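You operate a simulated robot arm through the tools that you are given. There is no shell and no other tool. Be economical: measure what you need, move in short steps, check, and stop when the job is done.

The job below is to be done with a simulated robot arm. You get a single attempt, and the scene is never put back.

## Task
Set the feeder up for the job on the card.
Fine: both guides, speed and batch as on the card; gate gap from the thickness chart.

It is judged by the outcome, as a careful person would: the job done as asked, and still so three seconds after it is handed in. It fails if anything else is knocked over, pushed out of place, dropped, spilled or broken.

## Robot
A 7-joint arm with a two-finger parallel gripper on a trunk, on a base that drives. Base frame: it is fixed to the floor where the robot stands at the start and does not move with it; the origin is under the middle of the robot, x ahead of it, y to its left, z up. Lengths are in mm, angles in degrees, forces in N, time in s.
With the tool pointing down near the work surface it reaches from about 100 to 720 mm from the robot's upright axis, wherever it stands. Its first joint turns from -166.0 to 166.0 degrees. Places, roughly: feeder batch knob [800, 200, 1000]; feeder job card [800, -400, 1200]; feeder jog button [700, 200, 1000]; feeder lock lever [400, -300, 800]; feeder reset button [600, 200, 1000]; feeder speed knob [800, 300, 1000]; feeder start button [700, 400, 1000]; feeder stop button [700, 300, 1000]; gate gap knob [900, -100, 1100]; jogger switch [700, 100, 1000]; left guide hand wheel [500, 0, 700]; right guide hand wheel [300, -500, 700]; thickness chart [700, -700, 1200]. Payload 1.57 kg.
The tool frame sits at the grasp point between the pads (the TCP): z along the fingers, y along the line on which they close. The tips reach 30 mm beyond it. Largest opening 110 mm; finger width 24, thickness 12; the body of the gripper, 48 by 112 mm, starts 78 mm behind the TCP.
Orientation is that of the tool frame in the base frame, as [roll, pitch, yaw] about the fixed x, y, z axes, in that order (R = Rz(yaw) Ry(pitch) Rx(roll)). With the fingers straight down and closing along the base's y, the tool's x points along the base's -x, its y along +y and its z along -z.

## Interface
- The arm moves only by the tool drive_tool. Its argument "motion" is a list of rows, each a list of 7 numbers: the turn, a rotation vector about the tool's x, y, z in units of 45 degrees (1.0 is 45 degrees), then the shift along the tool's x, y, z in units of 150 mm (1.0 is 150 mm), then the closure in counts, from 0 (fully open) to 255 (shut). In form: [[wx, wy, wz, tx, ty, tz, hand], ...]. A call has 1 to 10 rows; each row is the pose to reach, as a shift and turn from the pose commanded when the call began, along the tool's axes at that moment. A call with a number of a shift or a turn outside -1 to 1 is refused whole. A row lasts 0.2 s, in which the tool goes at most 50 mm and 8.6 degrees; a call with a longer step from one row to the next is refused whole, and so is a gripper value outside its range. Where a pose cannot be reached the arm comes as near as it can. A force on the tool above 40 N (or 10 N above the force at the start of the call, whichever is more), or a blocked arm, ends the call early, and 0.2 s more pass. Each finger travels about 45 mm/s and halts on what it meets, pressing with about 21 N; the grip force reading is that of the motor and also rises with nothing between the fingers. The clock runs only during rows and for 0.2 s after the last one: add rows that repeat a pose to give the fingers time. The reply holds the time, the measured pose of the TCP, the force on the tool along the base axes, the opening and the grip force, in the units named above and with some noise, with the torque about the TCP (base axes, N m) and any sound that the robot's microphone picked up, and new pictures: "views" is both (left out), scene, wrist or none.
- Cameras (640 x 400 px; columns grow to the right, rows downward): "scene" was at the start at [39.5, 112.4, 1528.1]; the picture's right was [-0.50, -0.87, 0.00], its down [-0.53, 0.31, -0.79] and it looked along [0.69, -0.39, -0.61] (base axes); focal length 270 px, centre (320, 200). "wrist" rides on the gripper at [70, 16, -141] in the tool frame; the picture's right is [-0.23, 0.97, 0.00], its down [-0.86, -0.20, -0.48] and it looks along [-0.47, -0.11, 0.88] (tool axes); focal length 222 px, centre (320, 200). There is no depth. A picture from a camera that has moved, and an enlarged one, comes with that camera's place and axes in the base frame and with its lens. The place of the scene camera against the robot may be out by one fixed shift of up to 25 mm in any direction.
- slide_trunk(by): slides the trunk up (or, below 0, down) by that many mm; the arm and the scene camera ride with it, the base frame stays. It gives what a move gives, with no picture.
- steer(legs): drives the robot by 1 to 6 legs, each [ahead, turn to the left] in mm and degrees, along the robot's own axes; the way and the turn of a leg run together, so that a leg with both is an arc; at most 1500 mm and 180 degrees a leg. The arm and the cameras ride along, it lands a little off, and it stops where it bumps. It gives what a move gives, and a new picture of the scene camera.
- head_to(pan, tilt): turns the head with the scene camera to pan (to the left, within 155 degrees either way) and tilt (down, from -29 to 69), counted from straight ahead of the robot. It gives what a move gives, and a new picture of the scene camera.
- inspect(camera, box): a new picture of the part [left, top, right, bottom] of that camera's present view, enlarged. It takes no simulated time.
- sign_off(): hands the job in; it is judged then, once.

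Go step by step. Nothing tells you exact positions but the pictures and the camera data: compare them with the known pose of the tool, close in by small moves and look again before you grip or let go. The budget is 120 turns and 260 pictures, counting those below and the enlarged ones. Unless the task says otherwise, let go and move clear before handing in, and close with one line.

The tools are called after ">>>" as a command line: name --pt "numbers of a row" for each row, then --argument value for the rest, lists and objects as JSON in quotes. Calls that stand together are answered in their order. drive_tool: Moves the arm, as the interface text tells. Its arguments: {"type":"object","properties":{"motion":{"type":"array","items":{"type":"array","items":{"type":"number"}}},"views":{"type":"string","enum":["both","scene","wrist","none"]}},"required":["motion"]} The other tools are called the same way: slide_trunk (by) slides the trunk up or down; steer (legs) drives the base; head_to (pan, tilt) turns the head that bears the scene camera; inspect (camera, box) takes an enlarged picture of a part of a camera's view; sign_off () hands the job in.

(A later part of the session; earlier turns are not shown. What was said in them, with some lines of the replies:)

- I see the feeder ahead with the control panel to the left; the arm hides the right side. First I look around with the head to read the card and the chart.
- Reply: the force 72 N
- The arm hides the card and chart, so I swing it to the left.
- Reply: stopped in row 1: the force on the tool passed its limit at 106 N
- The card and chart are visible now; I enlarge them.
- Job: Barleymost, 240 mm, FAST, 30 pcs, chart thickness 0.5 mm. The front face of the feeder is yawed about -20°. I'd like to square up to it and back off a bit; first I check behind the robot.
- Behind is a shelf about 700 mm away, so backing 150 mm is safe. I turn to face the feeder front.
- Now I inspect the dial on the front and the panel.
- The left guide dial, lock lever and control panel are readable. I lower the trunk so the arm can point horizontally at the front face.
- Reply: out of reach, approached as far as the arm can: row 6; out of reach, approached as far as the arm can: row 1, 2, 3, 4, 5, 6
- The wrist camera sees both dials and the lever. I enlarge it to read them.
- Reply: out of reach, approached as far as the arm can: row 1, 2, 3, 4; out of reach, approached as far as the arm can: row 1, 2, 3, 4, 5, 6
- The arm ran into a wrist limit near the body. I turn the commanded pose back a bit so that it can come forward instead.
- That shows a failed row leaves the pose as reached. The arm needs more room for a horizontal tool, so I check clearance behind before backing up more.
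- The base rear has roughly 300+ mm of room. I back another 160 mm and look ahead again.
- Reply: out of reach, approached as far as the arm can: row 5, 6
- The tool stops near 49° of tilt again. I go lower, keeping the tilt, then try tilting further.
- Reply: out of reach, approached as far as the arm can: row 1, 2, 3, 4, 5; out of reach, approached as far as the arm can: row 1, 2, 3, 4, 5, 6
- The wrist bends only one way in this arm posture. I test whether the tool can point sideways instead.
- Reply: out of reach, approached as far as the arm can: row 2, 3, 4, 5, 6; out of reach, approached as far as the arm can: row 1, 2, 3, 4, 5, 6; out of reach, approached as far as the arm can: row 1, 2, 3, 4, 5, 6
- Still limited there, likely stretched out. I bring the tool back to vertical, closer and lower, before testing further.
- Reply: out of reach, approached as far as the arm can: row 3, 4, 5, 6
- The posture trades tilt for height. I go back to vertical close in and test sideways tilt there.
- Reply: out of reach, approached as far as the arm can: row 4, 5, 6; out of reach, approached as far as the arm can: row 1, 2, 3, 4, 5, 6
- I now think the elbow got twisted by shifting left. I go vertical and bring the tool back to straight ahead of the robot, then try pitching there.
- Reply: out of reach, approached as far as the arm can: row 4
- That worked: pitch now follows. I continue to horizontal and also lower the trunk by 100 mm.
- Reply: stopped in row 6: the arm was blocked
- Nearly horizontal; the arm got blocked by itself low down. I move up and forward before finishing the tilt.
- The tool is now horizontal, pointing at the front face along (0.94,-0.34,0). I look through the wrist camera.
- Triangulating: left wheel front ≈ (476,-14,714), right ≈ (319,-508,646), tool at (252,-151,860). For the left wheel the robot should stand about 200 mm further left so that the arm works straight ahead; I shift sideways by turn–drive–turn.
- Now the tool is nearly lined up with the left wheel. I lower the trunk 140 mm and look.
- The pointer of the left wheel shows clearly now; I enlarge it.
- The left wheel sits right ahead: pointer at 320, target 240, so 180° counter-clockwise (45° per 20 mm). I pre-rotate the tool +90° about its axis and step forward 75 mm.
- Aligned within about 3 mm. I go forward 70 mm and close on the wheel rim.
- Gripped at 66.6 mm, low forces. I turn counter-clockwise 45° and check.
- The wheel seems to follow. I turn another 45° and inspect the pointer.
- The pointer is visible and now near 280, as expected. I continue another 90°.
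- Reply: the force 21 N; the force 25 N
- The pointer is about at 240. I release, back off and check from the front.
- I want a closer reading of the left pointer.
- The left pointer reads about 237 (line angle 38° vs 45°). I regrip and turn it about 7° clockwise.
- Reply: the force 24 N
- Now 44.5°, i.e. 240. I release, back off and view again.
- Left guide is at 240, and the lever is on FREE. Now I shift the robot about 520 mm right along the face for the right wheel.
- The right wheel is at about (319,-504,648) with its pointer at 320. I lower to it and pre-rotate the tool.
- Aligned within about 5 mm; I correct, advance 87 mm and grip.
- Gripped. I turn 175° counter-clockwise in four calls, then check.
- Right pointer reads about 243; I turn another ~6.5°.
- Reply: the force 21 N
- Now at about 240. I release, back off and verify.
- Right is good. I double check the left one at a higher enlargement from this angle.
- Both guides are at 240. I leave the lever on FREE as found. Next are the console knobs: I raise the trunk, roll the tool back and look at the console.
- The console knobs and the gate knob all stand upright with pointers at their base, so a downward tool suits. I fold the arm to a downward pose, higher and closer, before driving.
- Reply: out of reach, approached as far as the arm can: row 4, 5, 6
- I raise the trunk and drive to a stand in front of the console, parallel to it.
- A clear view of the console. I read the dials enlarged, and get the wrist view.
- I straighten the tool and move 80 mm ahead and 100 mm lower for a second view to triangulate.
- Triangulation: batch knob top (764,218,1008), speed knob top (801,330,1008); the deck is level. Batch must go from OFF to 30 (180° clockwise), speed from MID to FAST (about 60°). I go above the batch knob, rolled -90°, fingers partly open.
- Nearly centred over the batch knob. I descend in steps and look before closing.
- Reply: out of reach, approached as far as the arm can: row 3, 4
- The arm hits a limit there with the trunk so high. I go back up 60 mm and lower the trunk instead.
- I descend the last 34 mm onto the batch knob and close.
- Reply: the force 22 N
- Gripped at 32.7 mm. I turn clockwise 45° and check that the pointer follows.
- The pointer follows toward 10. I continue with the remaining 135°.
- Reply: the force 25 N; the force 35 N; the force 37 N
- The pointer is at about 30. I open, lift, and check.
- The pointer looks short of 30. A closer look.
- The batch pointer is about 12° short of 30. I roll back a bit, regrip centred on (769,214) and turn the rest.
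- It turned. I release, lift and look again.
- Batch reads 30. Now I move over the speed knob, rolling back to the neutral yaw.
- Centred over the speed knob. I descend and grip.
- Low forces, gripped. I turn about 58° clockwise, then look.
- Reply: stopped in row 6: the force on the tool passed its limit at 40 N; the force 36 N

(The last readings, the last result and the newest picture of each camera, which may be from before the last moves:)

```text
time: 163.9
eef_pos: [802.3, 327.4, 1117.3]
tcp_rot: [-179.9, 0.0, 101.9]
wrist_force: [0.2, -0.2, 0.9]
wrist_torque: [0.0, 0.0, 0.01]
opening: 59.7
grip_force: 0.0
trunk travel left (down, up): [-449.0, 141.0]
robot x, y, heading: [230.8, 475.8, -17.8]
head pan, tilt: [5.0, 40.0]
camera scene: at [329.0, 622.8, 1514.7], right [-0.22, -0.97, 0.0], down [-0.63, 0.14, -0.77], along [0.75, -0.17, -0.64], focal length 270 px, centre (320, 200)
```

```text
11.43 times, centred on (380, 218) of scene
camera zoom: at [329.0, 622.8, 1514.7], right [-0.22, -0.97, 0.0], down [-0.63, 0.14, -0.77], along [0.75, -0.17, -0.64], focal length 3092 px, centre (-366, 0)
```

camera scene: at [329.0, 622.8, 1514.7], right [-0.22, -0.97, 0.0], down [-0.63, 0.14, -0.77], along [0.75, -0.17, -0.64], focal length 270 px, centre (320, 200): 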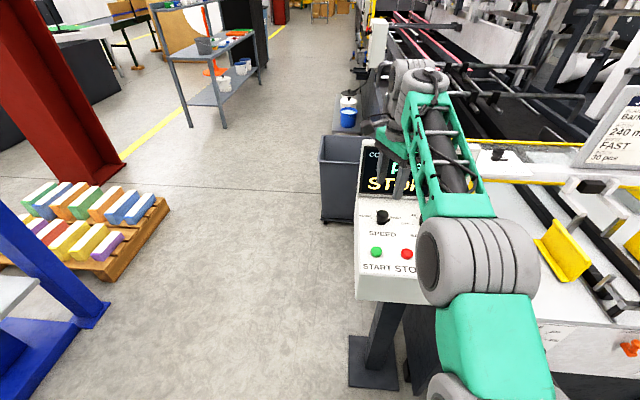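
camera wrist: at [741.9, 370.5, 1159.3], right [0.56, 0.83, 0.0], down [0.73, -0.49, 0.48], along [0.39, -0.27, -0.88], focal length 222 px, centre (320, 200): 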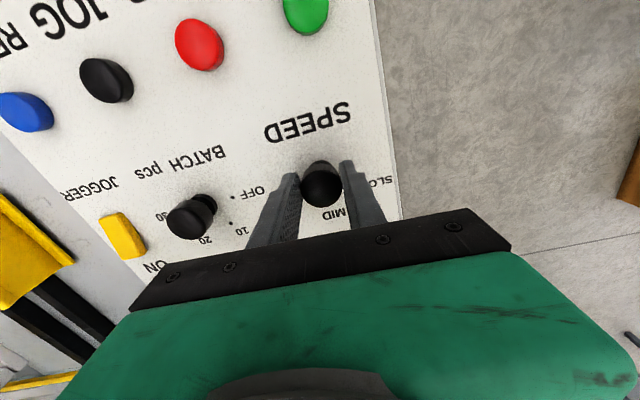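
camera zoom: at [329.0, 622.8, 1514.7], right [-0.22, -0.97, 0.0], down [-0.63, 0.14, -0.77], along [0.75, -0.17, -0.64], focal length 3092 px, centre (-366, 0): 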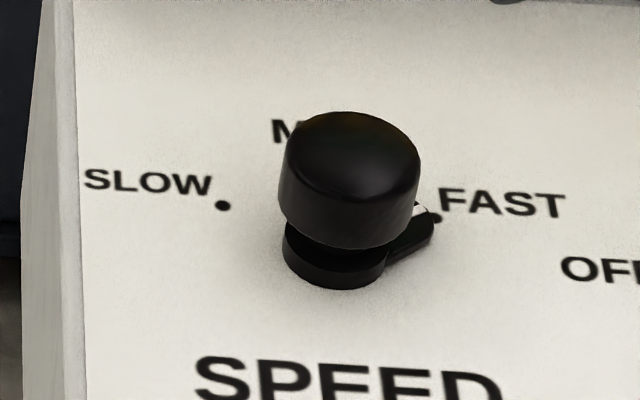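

Speed points at FAST. The gate knob is around (950,-114,1066), best reached from the feeder's left side. I raise the trunk, fold the arm in, then drive round the console.

>>> slide_trunk --by 140

>>> drive_tool --pt "0 0 -0.18 0.1 -0.2 -0.05 116" --pt "0 0 -0.36 0.2 -0.4 -0.1 116" --pt "0 0 -0.54 0.3 -0.6 -0.2 116" --pt "0 0 -0.72 0.4 -0.8 -0.3 116" --pt "0 0 -0.9 0.5 -1 -0.4 116" --views "scene"

```text
time: 165.6
eef_pos: [803.2, 327.0, 1259.1]
tcp_rot: [-180.0, 0.1, 101.9]
wrist_force: [0.0, 0.1, 0.1]
wrist_torque: [0.03, -0.01, -0.02]
opening: 59.8
grip_force: 0.1
trunk travel left (down, up): [-589.0, 1.0]
robot x, y, heading: [232.8, 477.2, -17.8]
head pan, tilt: [5.0, 40.0]
```

```text
time: 166.8
eef_pos: [637.4, 369.7, 1317.7]
tcp_rot: [-179.9, 0.0, 142.5]
wrist_force: [0.0, 0.7, 0.7]
wrist_torque: [0.01, 0.0, -0.02]
opening: 60.2
grip_force: 0.1
trunk travel left (down, up): [-589.0, 1.0]
robot x, y, heading: [230.6, 475.0, -18.1]
head pan, tilt: [5.0, 40.0]
camera scene: at [328.2, 623.0, 1654.8], right [-0.22, -0.97, 0.0], down [-0.63, 0.14, -0.77], along [0.75, -0.17, -0.64], focal length 270 px, centre (320, 200)
```

scene: 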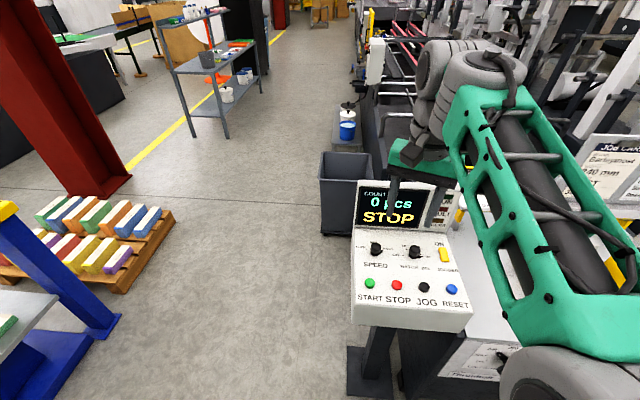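

Clear. I drive around the console to the feeder's left side in two straight legs.

>>> steer --legs '[[0, 57.5], [543, 0], [0, -74.2], [683, 0]]'

```text
time: 179.1
eef_pos: [1572.4, 198.8, 1317.2]
tcp_rot: [-179.9, 0.1, 124.9]
wrist_force: [0.5, -0.3, -0.1]
wrist_torque: [0.03, -0.01, 0.0]
opening: 60.1
grip_force: 0.0
trunk travel left (down, up): [-589.0, 1.0]
robot x, y, heading: [1216.2, 422.8, -35.4]
head pan, tilt: [5.0, 40.0]
camera scene: at [1354.5, 541.5, 1654.8], right [-0.51, -0.86, 0.0], down [-0.55, 0.32, -0.77], along [0.66, -0.39, -0.64], focal length 270 px, centre (320, 200)
```

scene: 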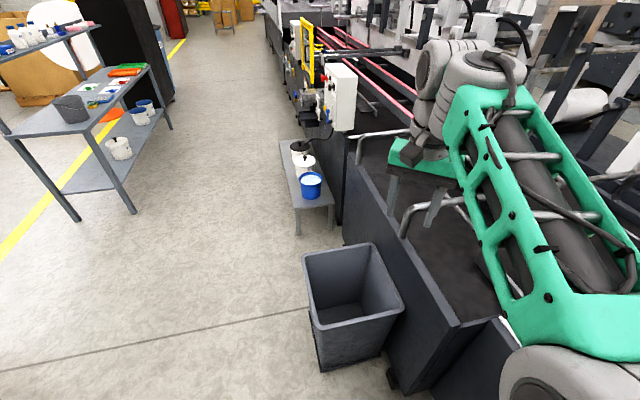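

Turning to face the feeder's left side.

>>> steer --legs '[[0, -72.5]]'

>>> inspect --camera "wrist" --box '[0, 0, 640, 400]'

```text
time: 182.6
eef_pos: [1106.9, 16.6, 1317.3]
tcp_rot: [179.9, 0.1, 52.2]
wrist_force: [0.1, 0.7, 1.0]
wrist_torque: [0.02, -0.02, 0.04]
opening: 59.9
grip_force: 0.0
trunk travel left (down, up): [-589.0, 1.0]
robot x, y, heading: [1213.3, 422.5, -108.2]
head pan, tilt: [5.0, 40.0]
camera scene: at [1386.5, 350.0, 1654.8], right [-0.97, 0.23, 0.0], down [0.15, 0.63, -0.77], along [-0.17, -0.75, -0.64], focal length 270 px, centre (320, 200)
```

scene: 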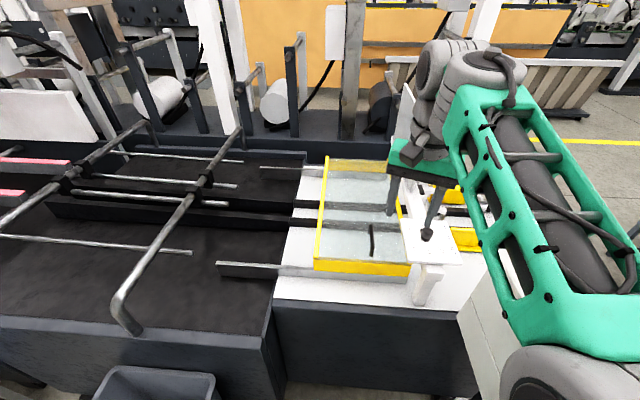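

```text
1.00 times, centred on (320, 200) of wrist (not enlarged: the box is as wide or as high as the picture)
camera zoom: at [1162.4, 62.7, 1457.8], right [0.63, -0.78, 0.0], down [-0.68, -0.55, 0.48], along [-0.37, -0.3, -0.88], focal length 222 px, centre (320, 200)
```

zoom: 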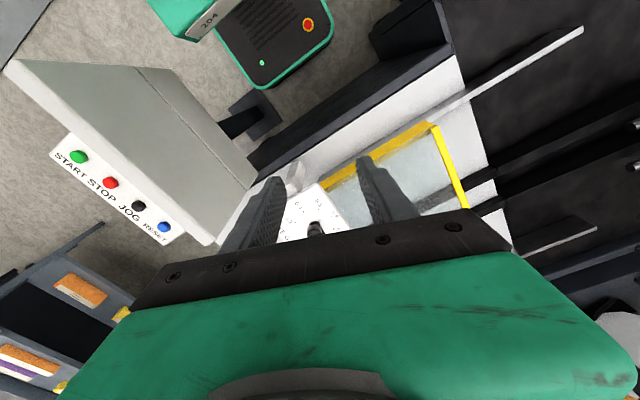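

The gate knob is in the wrist view. I move closer above it for triangulation.

>>> drive_tool --pt "0 0 0 -0.25 -0.08 0.1 116" --pt "0 0 0 -0.5 -0.16 0.2 116" --pt "0 0 0 -0.75 -0.25 0.3 116" --pt "0 0 0 -0.9 -0.33 0.4 116" --views "both"

>>> inspect --camera "wrist" --box '[230, 60, 430, 240]'

```text
time: 183.6
eef_pos: [986.1, -60.8, 1257.2]
tcp_rot: [180.0, 0.1, 52.1]
wrist_force: [0.6, -0.6, -1.0]
wrist_torque: [0.03, 0.02, -0.02]
opening: 60.2
grip_force: 0.0
trunk travel left (down, up): [-589.0, 1.0]
robot x, y, heading: [1214.0, 422.0, -108.3]
head pan, tilt: [5.0, 40.0]
camera scene: at [1386.1, 349.7, 1654.8], right [-0.97, 0.23, 0.0], down [0.15, 0.63, -0.77], along [-0.17, -0.75, -0.64], focal length 270 px, centre (320, 200)
camera wrist: at [1041.2, -13.8, 1398.2], right [0.63, -0.78, 0.0], down [-0.68, -0.55, 0.48], along [-0.37, -0.3, -0.88], focal length 222 px, centre (320, 200)
```

scene: 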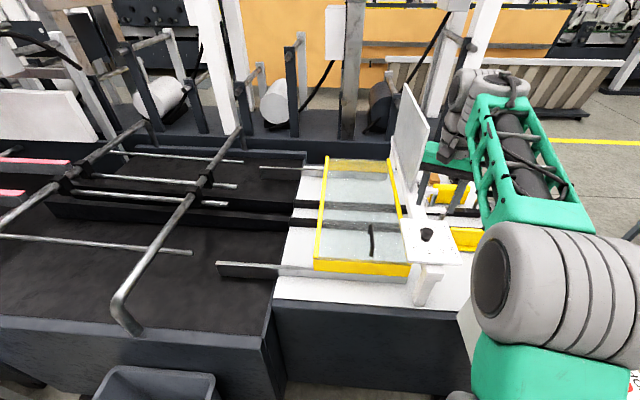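
wrist: 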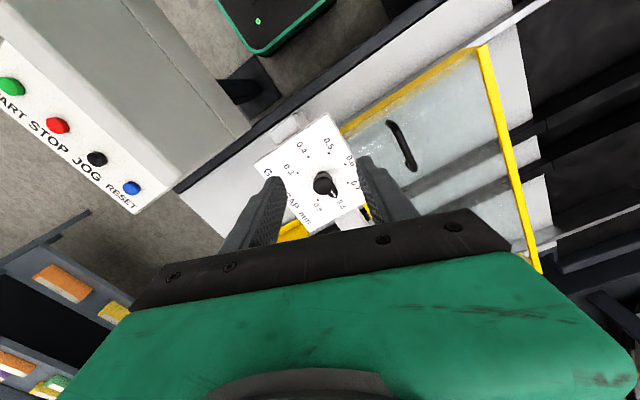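

```text
2.22 times, centred on (330, 150) of wrist
camera zoom: at [1041.2, -13.8, 1398.2], right [0.63, -0.78, 0.0], down [-0.68, -0.55, 0.48], along [-0.37, -0.3, -0.88], focal length 494 px, centre (298, 311)
```

zoom: 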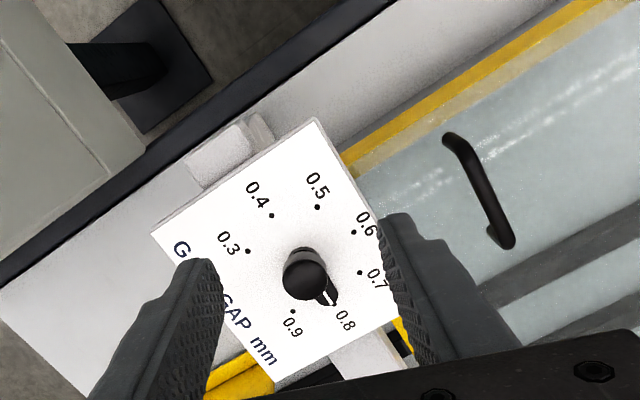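

The pointer is at 0.8; marks are 45° apart, so 0.5 is 135° counter-clockwise. I move above the knob, pre-rolling +45°.

>>> drive_tool --pt "0 0 0.18 -0.15 -0.03 0.1 116" --pt "0 0 0.36 -0.3 -0.06 0.2 116" --pt "0 0 0.54 -0.455 -0.087 0.3 116" --pt "0 0 0.72 -0.455 -0.087 0.4 116" --pt "0 0 0.9 -0.455 -0.087 0.45 116" --pt "0 0 1 -0.455 -0.087 0.45 116" --views "both"

>>> inspect --camera "wrist" --box '[230, 60, 410, 220]'

```text
time: 185.0
eef_pos: [934.4, -105.9, 1191.1]
tcp_rot: [179.9, 0.1, 7.0]
wrist_force: [0.0, 0.0, -0.2]
wrist_torque: [0.0, 0.01, 0.0]
opening: 60.0
grip_force: 0.0
trunk travel left (down, up): [-589.0, 1.0]
robot x, y, heading: [1217.4, 423.2, -108.2]
head pan, tilt: [5.0, 40.0]
camera scene: at [1386.5, 349.9, 1654.8], right [-0.97, 0.23, 0.0], down [0.15, 0.63, -0.77], along [-0.17, -0.75, -0.64], focal length 270 px, centre (320, 200)
camera wrist: at [1004.1, -112.1, 1330.8], right [-0.11, -0.99, 0.0], down [-0.87, 0.09, 0.48], along [-0.48, 0.05, -0.88], focal length 222 px, centre (320, 200)
```

scene: 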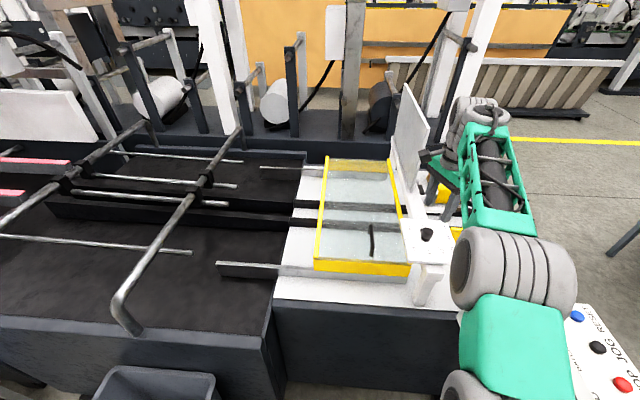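
wrist: 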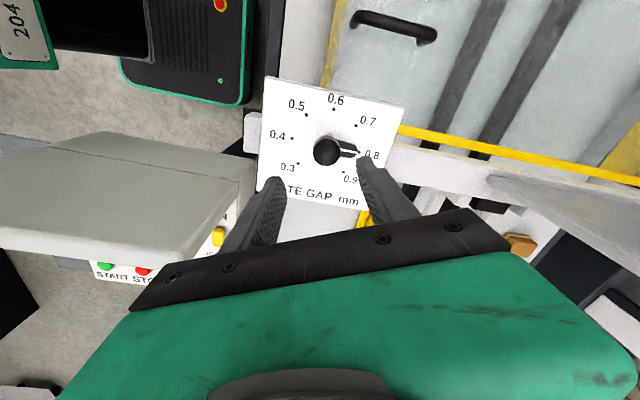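

```text
2.50 times, centred on (320, 140) of wrist
camera zoom: at [1004.1, -112.1, 1330.8], right [-0.11, -0.99, 0.0], down [-0.87, 0.09, 0.48], along [-0.48, 0.05, -0.88], focal length 555 px, centre (320, 350)
```

zoom: 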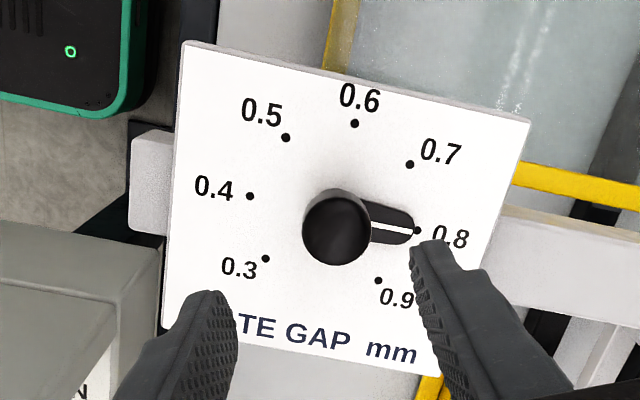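

I correct the centring and bring the tool down by lowering the trunk.

>>> drive_tool --pt "0 0 0 -0.047 0.028 0 116" --pt "0 0 0 -0.047 0.028 0 116" --views "none"

>>> slide_trunk --by -85

>>> inspect --camera "wrist" --box '[230, 80, 410, 240]'

```text
time: 185.6
eef_pos: [928.1, -110.5, 1191.4]
tcp_rot: [180.0, 0.1, 7.1]
wrist_force: [-0.5, -0.6, -0.1]
wrist_torque: [0.01, 0.0, -0.01]
opening: 60.0
grip_force: 0.1
trunk travel left (down, up): [-589.0, 1.0]
robot x, y, heading: [1213.1, 426.8, -108.1]
head pan, tilt: [5.0, 40.0]
```

```text
time: 186.8
eef_pos: [927.9, -110.7, 1106.4]
tcp_rot: [-180.0, 0.2, 7.2]
wrist_force: [-0.1, -0.5, 1.0]
wrist_torque: [0.02, -0.02, 0.02]
opening: 60.0
grip_force: 0.2
trunk travel left (down, up): [-504.0, 86.0]
robot x, y, heading: [1213.7, 423.9, -108.3]
head pan, tilt: [5.0, 40.0]
```

```text
2.50 times, centred on (320, 160) of wrist
camera zoom: at [997.5, -116.2, 1246.3], right [-0.1, -0.99, 0.0], down [-0.87, 0.09, 0.48], along [-0.48, 0.05, -0.88], focal length 555 px, centre (320, 300)
```

zoom: 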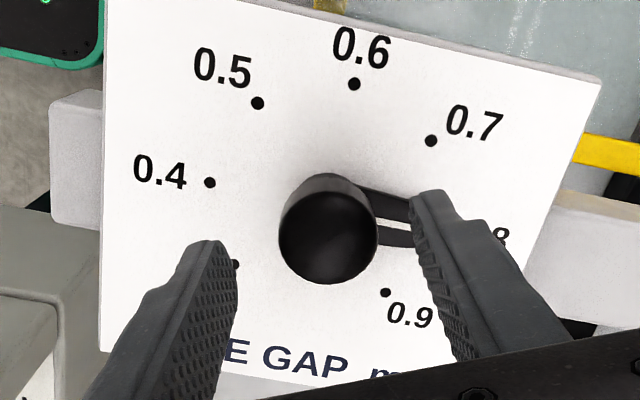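

Centred. I descend 21 mm and grip the gate knob.

>>> drive_tool --pt "0 0 0 0 0 0.07 116" --pt "0 0 0 0 0 0.14 116" --pt "0 0 0 0 0 0.14 255" --pt "0 0 0 0 0 0.14 255" --pt "0 0 0 0 0 0.14 255" --pt "0 0 0 0 0 0.14 255" --views "wrist"

```text
time: 188.2
eef_pos: [928.6, -114.4, 1085.6]
tcp_rot: [180.0, 0.2, 7.2]
wrist_force: [9.1, -26.2, 2.6]
wrist_torque: [-0.76, -0.42, -0.03]
opening: 32.7
grip_force: 35.0
trunk travel left (down, up): [-504.0, 86.0]
robot x, y, heading: [1216.3, 420.8, -108.2]
head pan, tilt: [5.0, 40.0]
camera wrist: at [999.1, -118.8, 1225.0], right [-0.1, -0.99, 0.0], down [-0.87, 0.09, 0.48], along [-0.48, 0.05, -0.88], focal length 222 px, centre (320, 200)
```

wrist: 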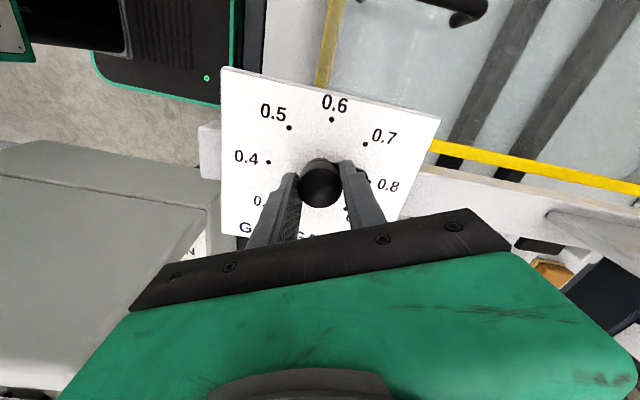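

Gripped. I relieve the side force and turn 135° counter-clockwise.

>>> drive_tool --pt "0 0 0 0 0.027 0 255" --pt "0 0 -0.17 0 0.027 0 255" --pt "0 0 -0.34 0 0.027 0 255" --pt "0 0 -0.51 0 0.027 0 255" --pt "0 0 -0.68 0 0.027 0 255" --pt "0 0 -0.85 0 0.027 0 255" --pt "0 0 -1 0 0.027 0 255" --views "none"

>>> drive_tool --pt "0 0 -0.17 0 0 0 255" --pt "0 0 -0.34 0 0 0 255" --pt "0 0 -0.51 0 0 0 255" --pt "0 0 -0.68 0 0 0 255" --pt "0 0 -0.85 0 0 0 255" --pt "0 0 -1 0 0 0 255" --views "none"

>>> drive_tool --pt "0 0 -0.17 0 0 0 255" --pt "0 0 -0.34 0 0 0 255" --pt "0 0 -0.51 0 0 0 255" --pt "0 0 -0.68 0 0 0 255" --pt "0 0 -0.85 0 0 0 255" --pt "0 0 -1 0 0 0 255" --views "wrist"

>>> inspect --camera "scene" --box '[395, 165, 475, 225]'

```text
time: 189.8
eef_pos: [928.5, -114.3, 1086.2]
tcp_rot: [-179.9, 0.0, 52.2]
wrist_force: [8.8, 3.0, 6.4]
wrist_torque: [0.15, -0.26, 0.01]
opening: 32.8
grip_force: 40.7
trunk travel left (down, up): [-504.0, 86.0]
robot x, y, heading: [1218.3, 420.5, -108.1]
head pan, tilt: [5.0, 40.0]
```

```text
time: 191.2
eef_pos: [929.9, -115.2, 1085.1]
tcp_rot: [-179.9, 0.0, 97.2]
wrist_force: [13.3, 4.5, -0.9]
wrist_torque: [0.24, -0.32, 0.01]
opening: 32.4
grip_force: 40.9
trunk travel left (down, up): [-504.0, 86.0]
robot x, y, heading: [1215.5, 422.3, -108.0]
head pan, tilt: [5.0, 40.0]
```

```text
time: 192.7
eef_pos: [928.8, -113.8, 1085.3]
tcp_rot: [180.0, -0.2, 142.4]
wrist_force: [21.3, 9.2, -7.5]
wrist_torque: [-0.01, -0.64, -0.01]
opening: 32.4
grip_force: 39.9
trunk travel left (down, up): [-504.0, 86.0]
robot x, y, heading: [1217.1, 422.6, -108.2]
head pan, tilt: [5.0, 40.0]
camera wrist: at [883.8, -57.0, 1225.4], right [0.77, 0.63, 0.0], down [0.56, -0.68, 0.48], along [0.3, -0.37, -0.88], focal length 222 px, centre (320, 200)
```

wrist: 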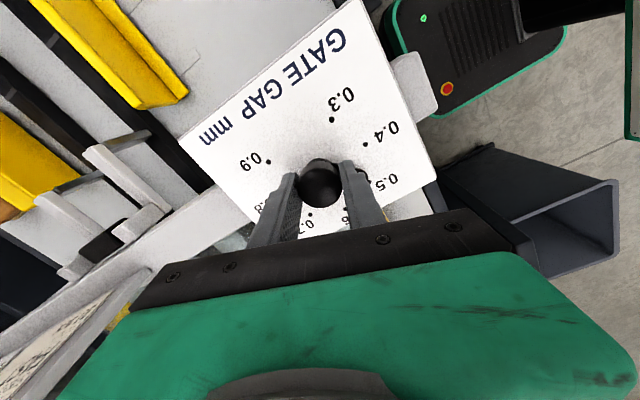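

```text
6.67 times, centred on (435, 195) of scene
camera zoom: at [1389.6, 350.9, 1569.5], right [-0.97, 0.23, 0.0], down [0.14, 0.63, -0.77], along [-0.17, -0.75, -0.64], focal length 1804 px, centre (-447, 233)
```

zoom: 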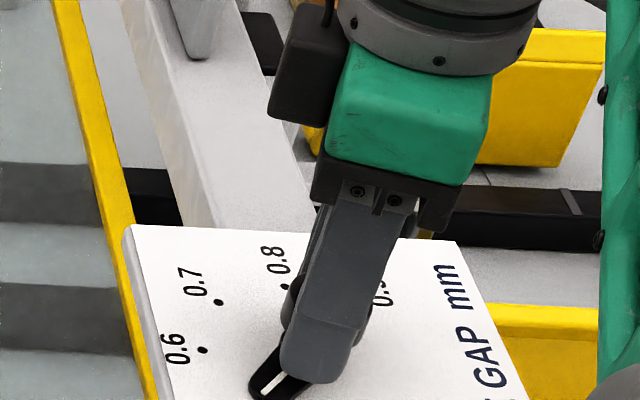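

Pointer is near 0.5. I release, lift (by tool) and check.

>>> drive_tool --pt "0 0 0 0 0 0 116" --pt "0 0 0 0 0 0 116" --pt "0 0 0 0 0 0 116" --pt "0 0 0 0 0 -0.2 116" --pt "0 0 0 0 0 -0.45 116" --pt "0 0 0 0 0 -0.65 116" --views "none"

>>> inspect --camera "wrist" --box '[250, 80, 390, 220]'

>>> inspect --camera "scene" --box '[395, 190, 465, 240]'

```text
time: 194.1
eef_pos: [928.2, -115.8, 1180.0]
tcp_rot: [179.8, 0.0, 142.3]
wrist_force: [0.5, 0.0, -0.6]
wrist_torque: [0.06, -0.03, 0.0]
opening: 60.1
grip_force: 0.1
trunk travel left (down, up): [-504.0, 86.0]
robot x, y, heading: [1214.8, 424.4, -108.2]
head pan, tilt: [5.0, 40.0]
```

```text
2.86 times, centred on (320, 150) of wrist
camera zoom: at [881.2, -58.2, 1321.4], right [0.78, 0.63, 0.0], down [0.55, -0.68, 0.48], along [0.3, -0.37, -0.88], focal length 635 px, centre (320, 343)
```

zoom: 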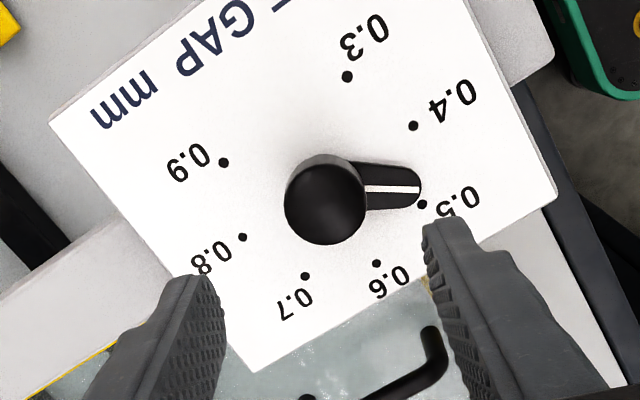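

```text
8.00 times, centred on (430, 215) of scene
camera zoom: at [1385.7, 349.4, 1569.8], right [-0.97, 0.23, 0.0], down [0.15, 0.63, -0.77], along [-0.17, -0.75, -0.64], focal length 2164 px, centre (-560, 80)
```

zoom: 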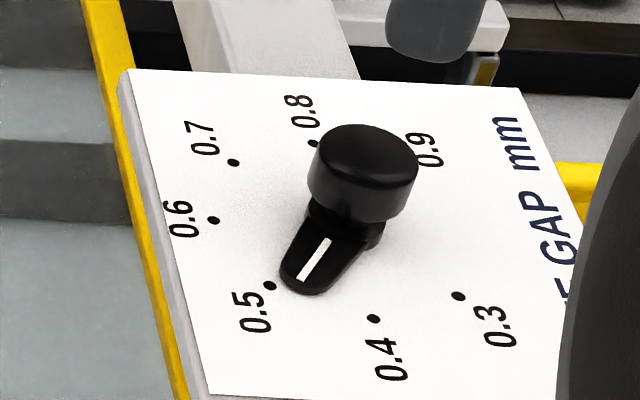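

The gap pointer reads about 0.473, i.e. 12° too far. I regrip and turn back 12°.

>>> drive_tool --pt "0 0 0 0 0 0.2 116" --pt "0 0 0 0 0 0.4 116" --pt "0 0 0 0 0 0.55 116" --pt "0 0 0 0 0 0.63 116" --pt "0 0 0 0 0 0.63 255" --pt "0 0 0 0 0 0.63 255" --pt "0 0 0 0 0 0.63 255" --pt "0 0 0 0 0 0.63 255" --views "none"

>>> drive_tool --pt "0 0 0.1 0 0 0 255" --pt "0 0 0.2 0 0 0 255" --pt "0 0 0.27 0 0 0 255" --pt "0 0 0.27 0 0 0 255" --views "none"

>>> drive_tool --pt "0 0 0 0 0 0 116" --pt "0 0 0 0 0 0 116" --pt "0 0 0 0 0 0 116" --pt "0 0 0 0 0 -0.2 116" --pt "0 0 0 0 0 -0.45 116" --pt "0 0 0 0 0 -0.65 116" --views "none"

>>> inspect --camera "wrist" --box '[250, 80, 390, 220]'

>>> inspect --camera "scene" --box '[395, 190, 465, 240]'

```text
time: 195.8
eef_pos: [929.4, -114.4, 1088.8]
tcp_rot: [180.0, -0.1, 142.2]
wrist_force: [10.5, 11.5, -1.6]
wrist_torque: [0.37, -0.42, 0.02]
opening: 32.2
grip_force: 34.9
trunk travel left (down, up): [-504.0, 86.0]
robot x, y, heading: [1216.4, 421.3, -108.0]
head pan, tilt: [5.0, 40.0]
```

```text
time: 196.8
eef_pos: [928.9, -114.5, 1088.5]
tcp_rot: [-180.0, 0.0, 130.1]
wrist_force: [14.3, 12.3, -2.4]
wrist_torque: [0.33, -0.31, -0.02]
opening: 32.2
grip_force: 40.8
trunk travel left (down, up): [-504.0, 86.0]
robot x, y, heading: [1219.2, 422.0, -107.9]
head pan, tilt: [5.0, 40.0]
```

```text
time: 198.2
eef_pos: [927.4, -115.3, 1186.7]
tcp_rot: [-179.9, 0.0, 129.9]
wrist_force: [-0.2, -0.2, -0.6]
wrist_torque: [0.02, 0.02, -0.02]
opening: 60.2
grip_force: 0.0
trunk travel left (down, up): [-504.0, 86.0]
robot x, y, heading: [1217.5, 423.8, -108.1]
head pan, tilt: [5.0, 40.0]
```

```text
2.86 times, centred on (320, 150) of wrist
camera zoom: at [894.5, -49.6, 1325.8], right [0.89, 0.45, 0.0], down [0.4, -0.78, 0.48], along [0.22, -0.43, -0.88], focal length 635 px, centre (320, 343)
```

zoom: 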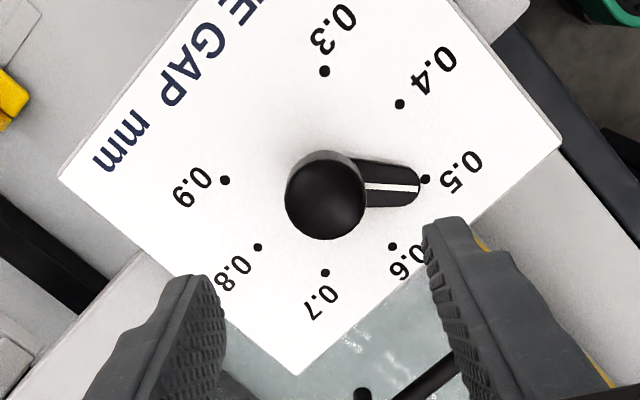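

```text
8.00 times, centred on (430, 215) of scene
camera zoom: at [1387.2, 349.9, 1569.7], right [-0.97, 0.23, 0.0], down [0.15, 0.63, -0.77], along [-0.17, -0.75, -0.64], focal length 2164 px, centre (-560, 80)
```

zoom: 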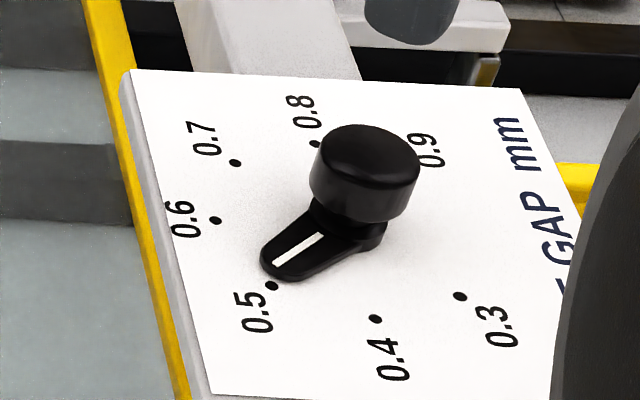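

Close to 0.5; I enlarge more to judge the residual.

>>> inspect --camera "wrist" --box '[290, 105, 350, 165]'

>>> inspect --camera "scene" --box '[415, 200, 455, 230]'

```text
6.67 times, centred on (320, 135) of wrist
camera zoom: at [894.5, -49.6, 1325.8], right [0.89, 0.45, 0.0], down [0.4, -0.78, 0.48], along [0.22, -0.43, -0.88], focal length 1481 px, centre (320, 633)
```

zoom: 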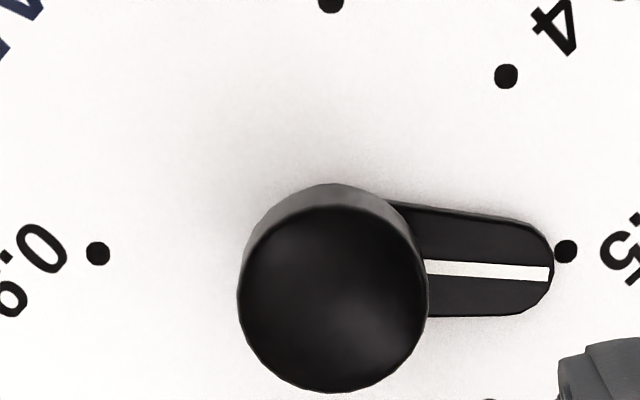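

```text
13.33 times, centred on (435, 215) of scene
camera zoom: at [1387.2, 349.9, 1569.7], right [-0.97, 0.23, 0.0], down [0.15, 0.63, -0.77], along [-0.17, -0.75, -0.64], focal length 3607 px, centre (-1213, 0)
```

zoom: 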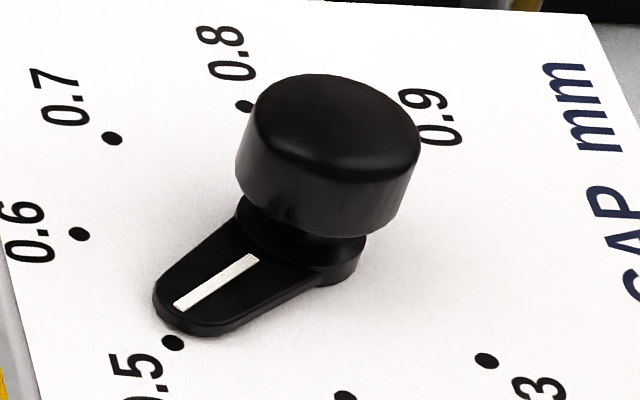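

The gap pointer reads 0.509 (4° off), which is close enough. I move clear and take a last look at the console.

>>> drive_tool --pt "0 0 0 0 0 -0.2 0" --pt "0 0 0 0 0 -0.4 0" --pt "0 0 0 0 0 -0.6 0" --views "none"

>>> head_to --pan -45 --tilt 45

>>> inspect --camera "wrist" --box '[0, 0, 640, 400]'

```text
time: 199.1
eef_pos: [931.9, -107.5, 1270.3]
tcp_rot: [-179.9, 0.0, 130.0]
wrist_force: [0.0, -0.5, -0.4]
wrist_torque: [-0.02, 0.03, 0.01]
opening: 109.9
grip_force: 0.0
out of reach, approached as far as the arm can: row 3
trunk travel left (down, up): [-504.0, 86.0]
robot x, y, heading: [1213.7, 423.3, -108.1]
head pan, tilt: [5.0, 40.0]
```

```text
time: 200.2
eef_pos: [931.5, -107.3, 1269.9]
tcp_rot: [-179.9, 0.0, 130.1]
wrist_force: [0.0, 0.0, -0.1]
wrist_torque: [-0.04, 0.01, -0.02]
opening: 110.0
grip_force: 0.1
trunk travel left (down, up): [-504.0, 86.0]
robot x, y, heading: [1216.9, 425.6, -108.0]
head pan, tilt: [-45.0, 45.0]
camera scene: at [1333.7, 395.8, 1562.5], right [-0.45, 0.89, 0.0], down [0.63, 0.32, -0.71], along [-0.63, -0.32, -0.71], focal length 270 px, centre (320, 200)
```

scene: 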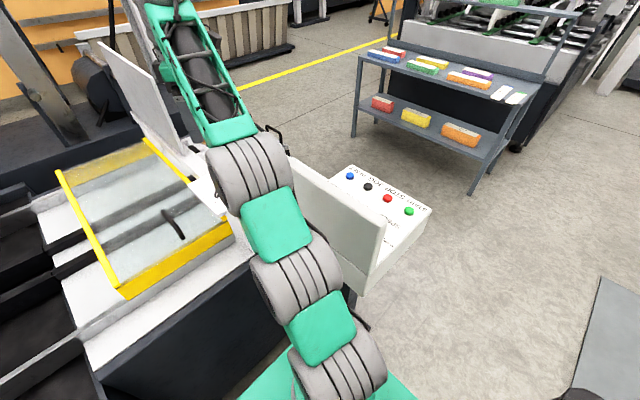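

```text
1.00 times, centred on (320, 200) of wrist (not enlarged: the box is as wide or as high as the picture)
camera zoom: at [898.4, -42.4, 1409.6], right [0.89, 0.45, 0.0], down [0.4, -0.78, 0.48], along [0.21, -0.43, -0.88], focal length 222 px, centre (320, 200)
```

zoom: 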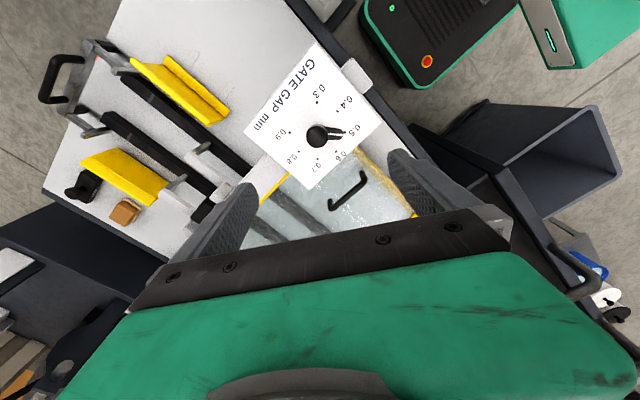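

All settings are made and the gripper is clear of the feeder. I'm handing in.

>>> sign_off

```text
The job is handed in.
```

The feeder is set up for the Barleymost job and handed in: both guides at about 240 mm, speed FAST, batch 30 pcs. The gate gap pointer reads about 0.51 mm against the chart's 0.5 mm. I left the guide lock lever on FREE, as I found it.
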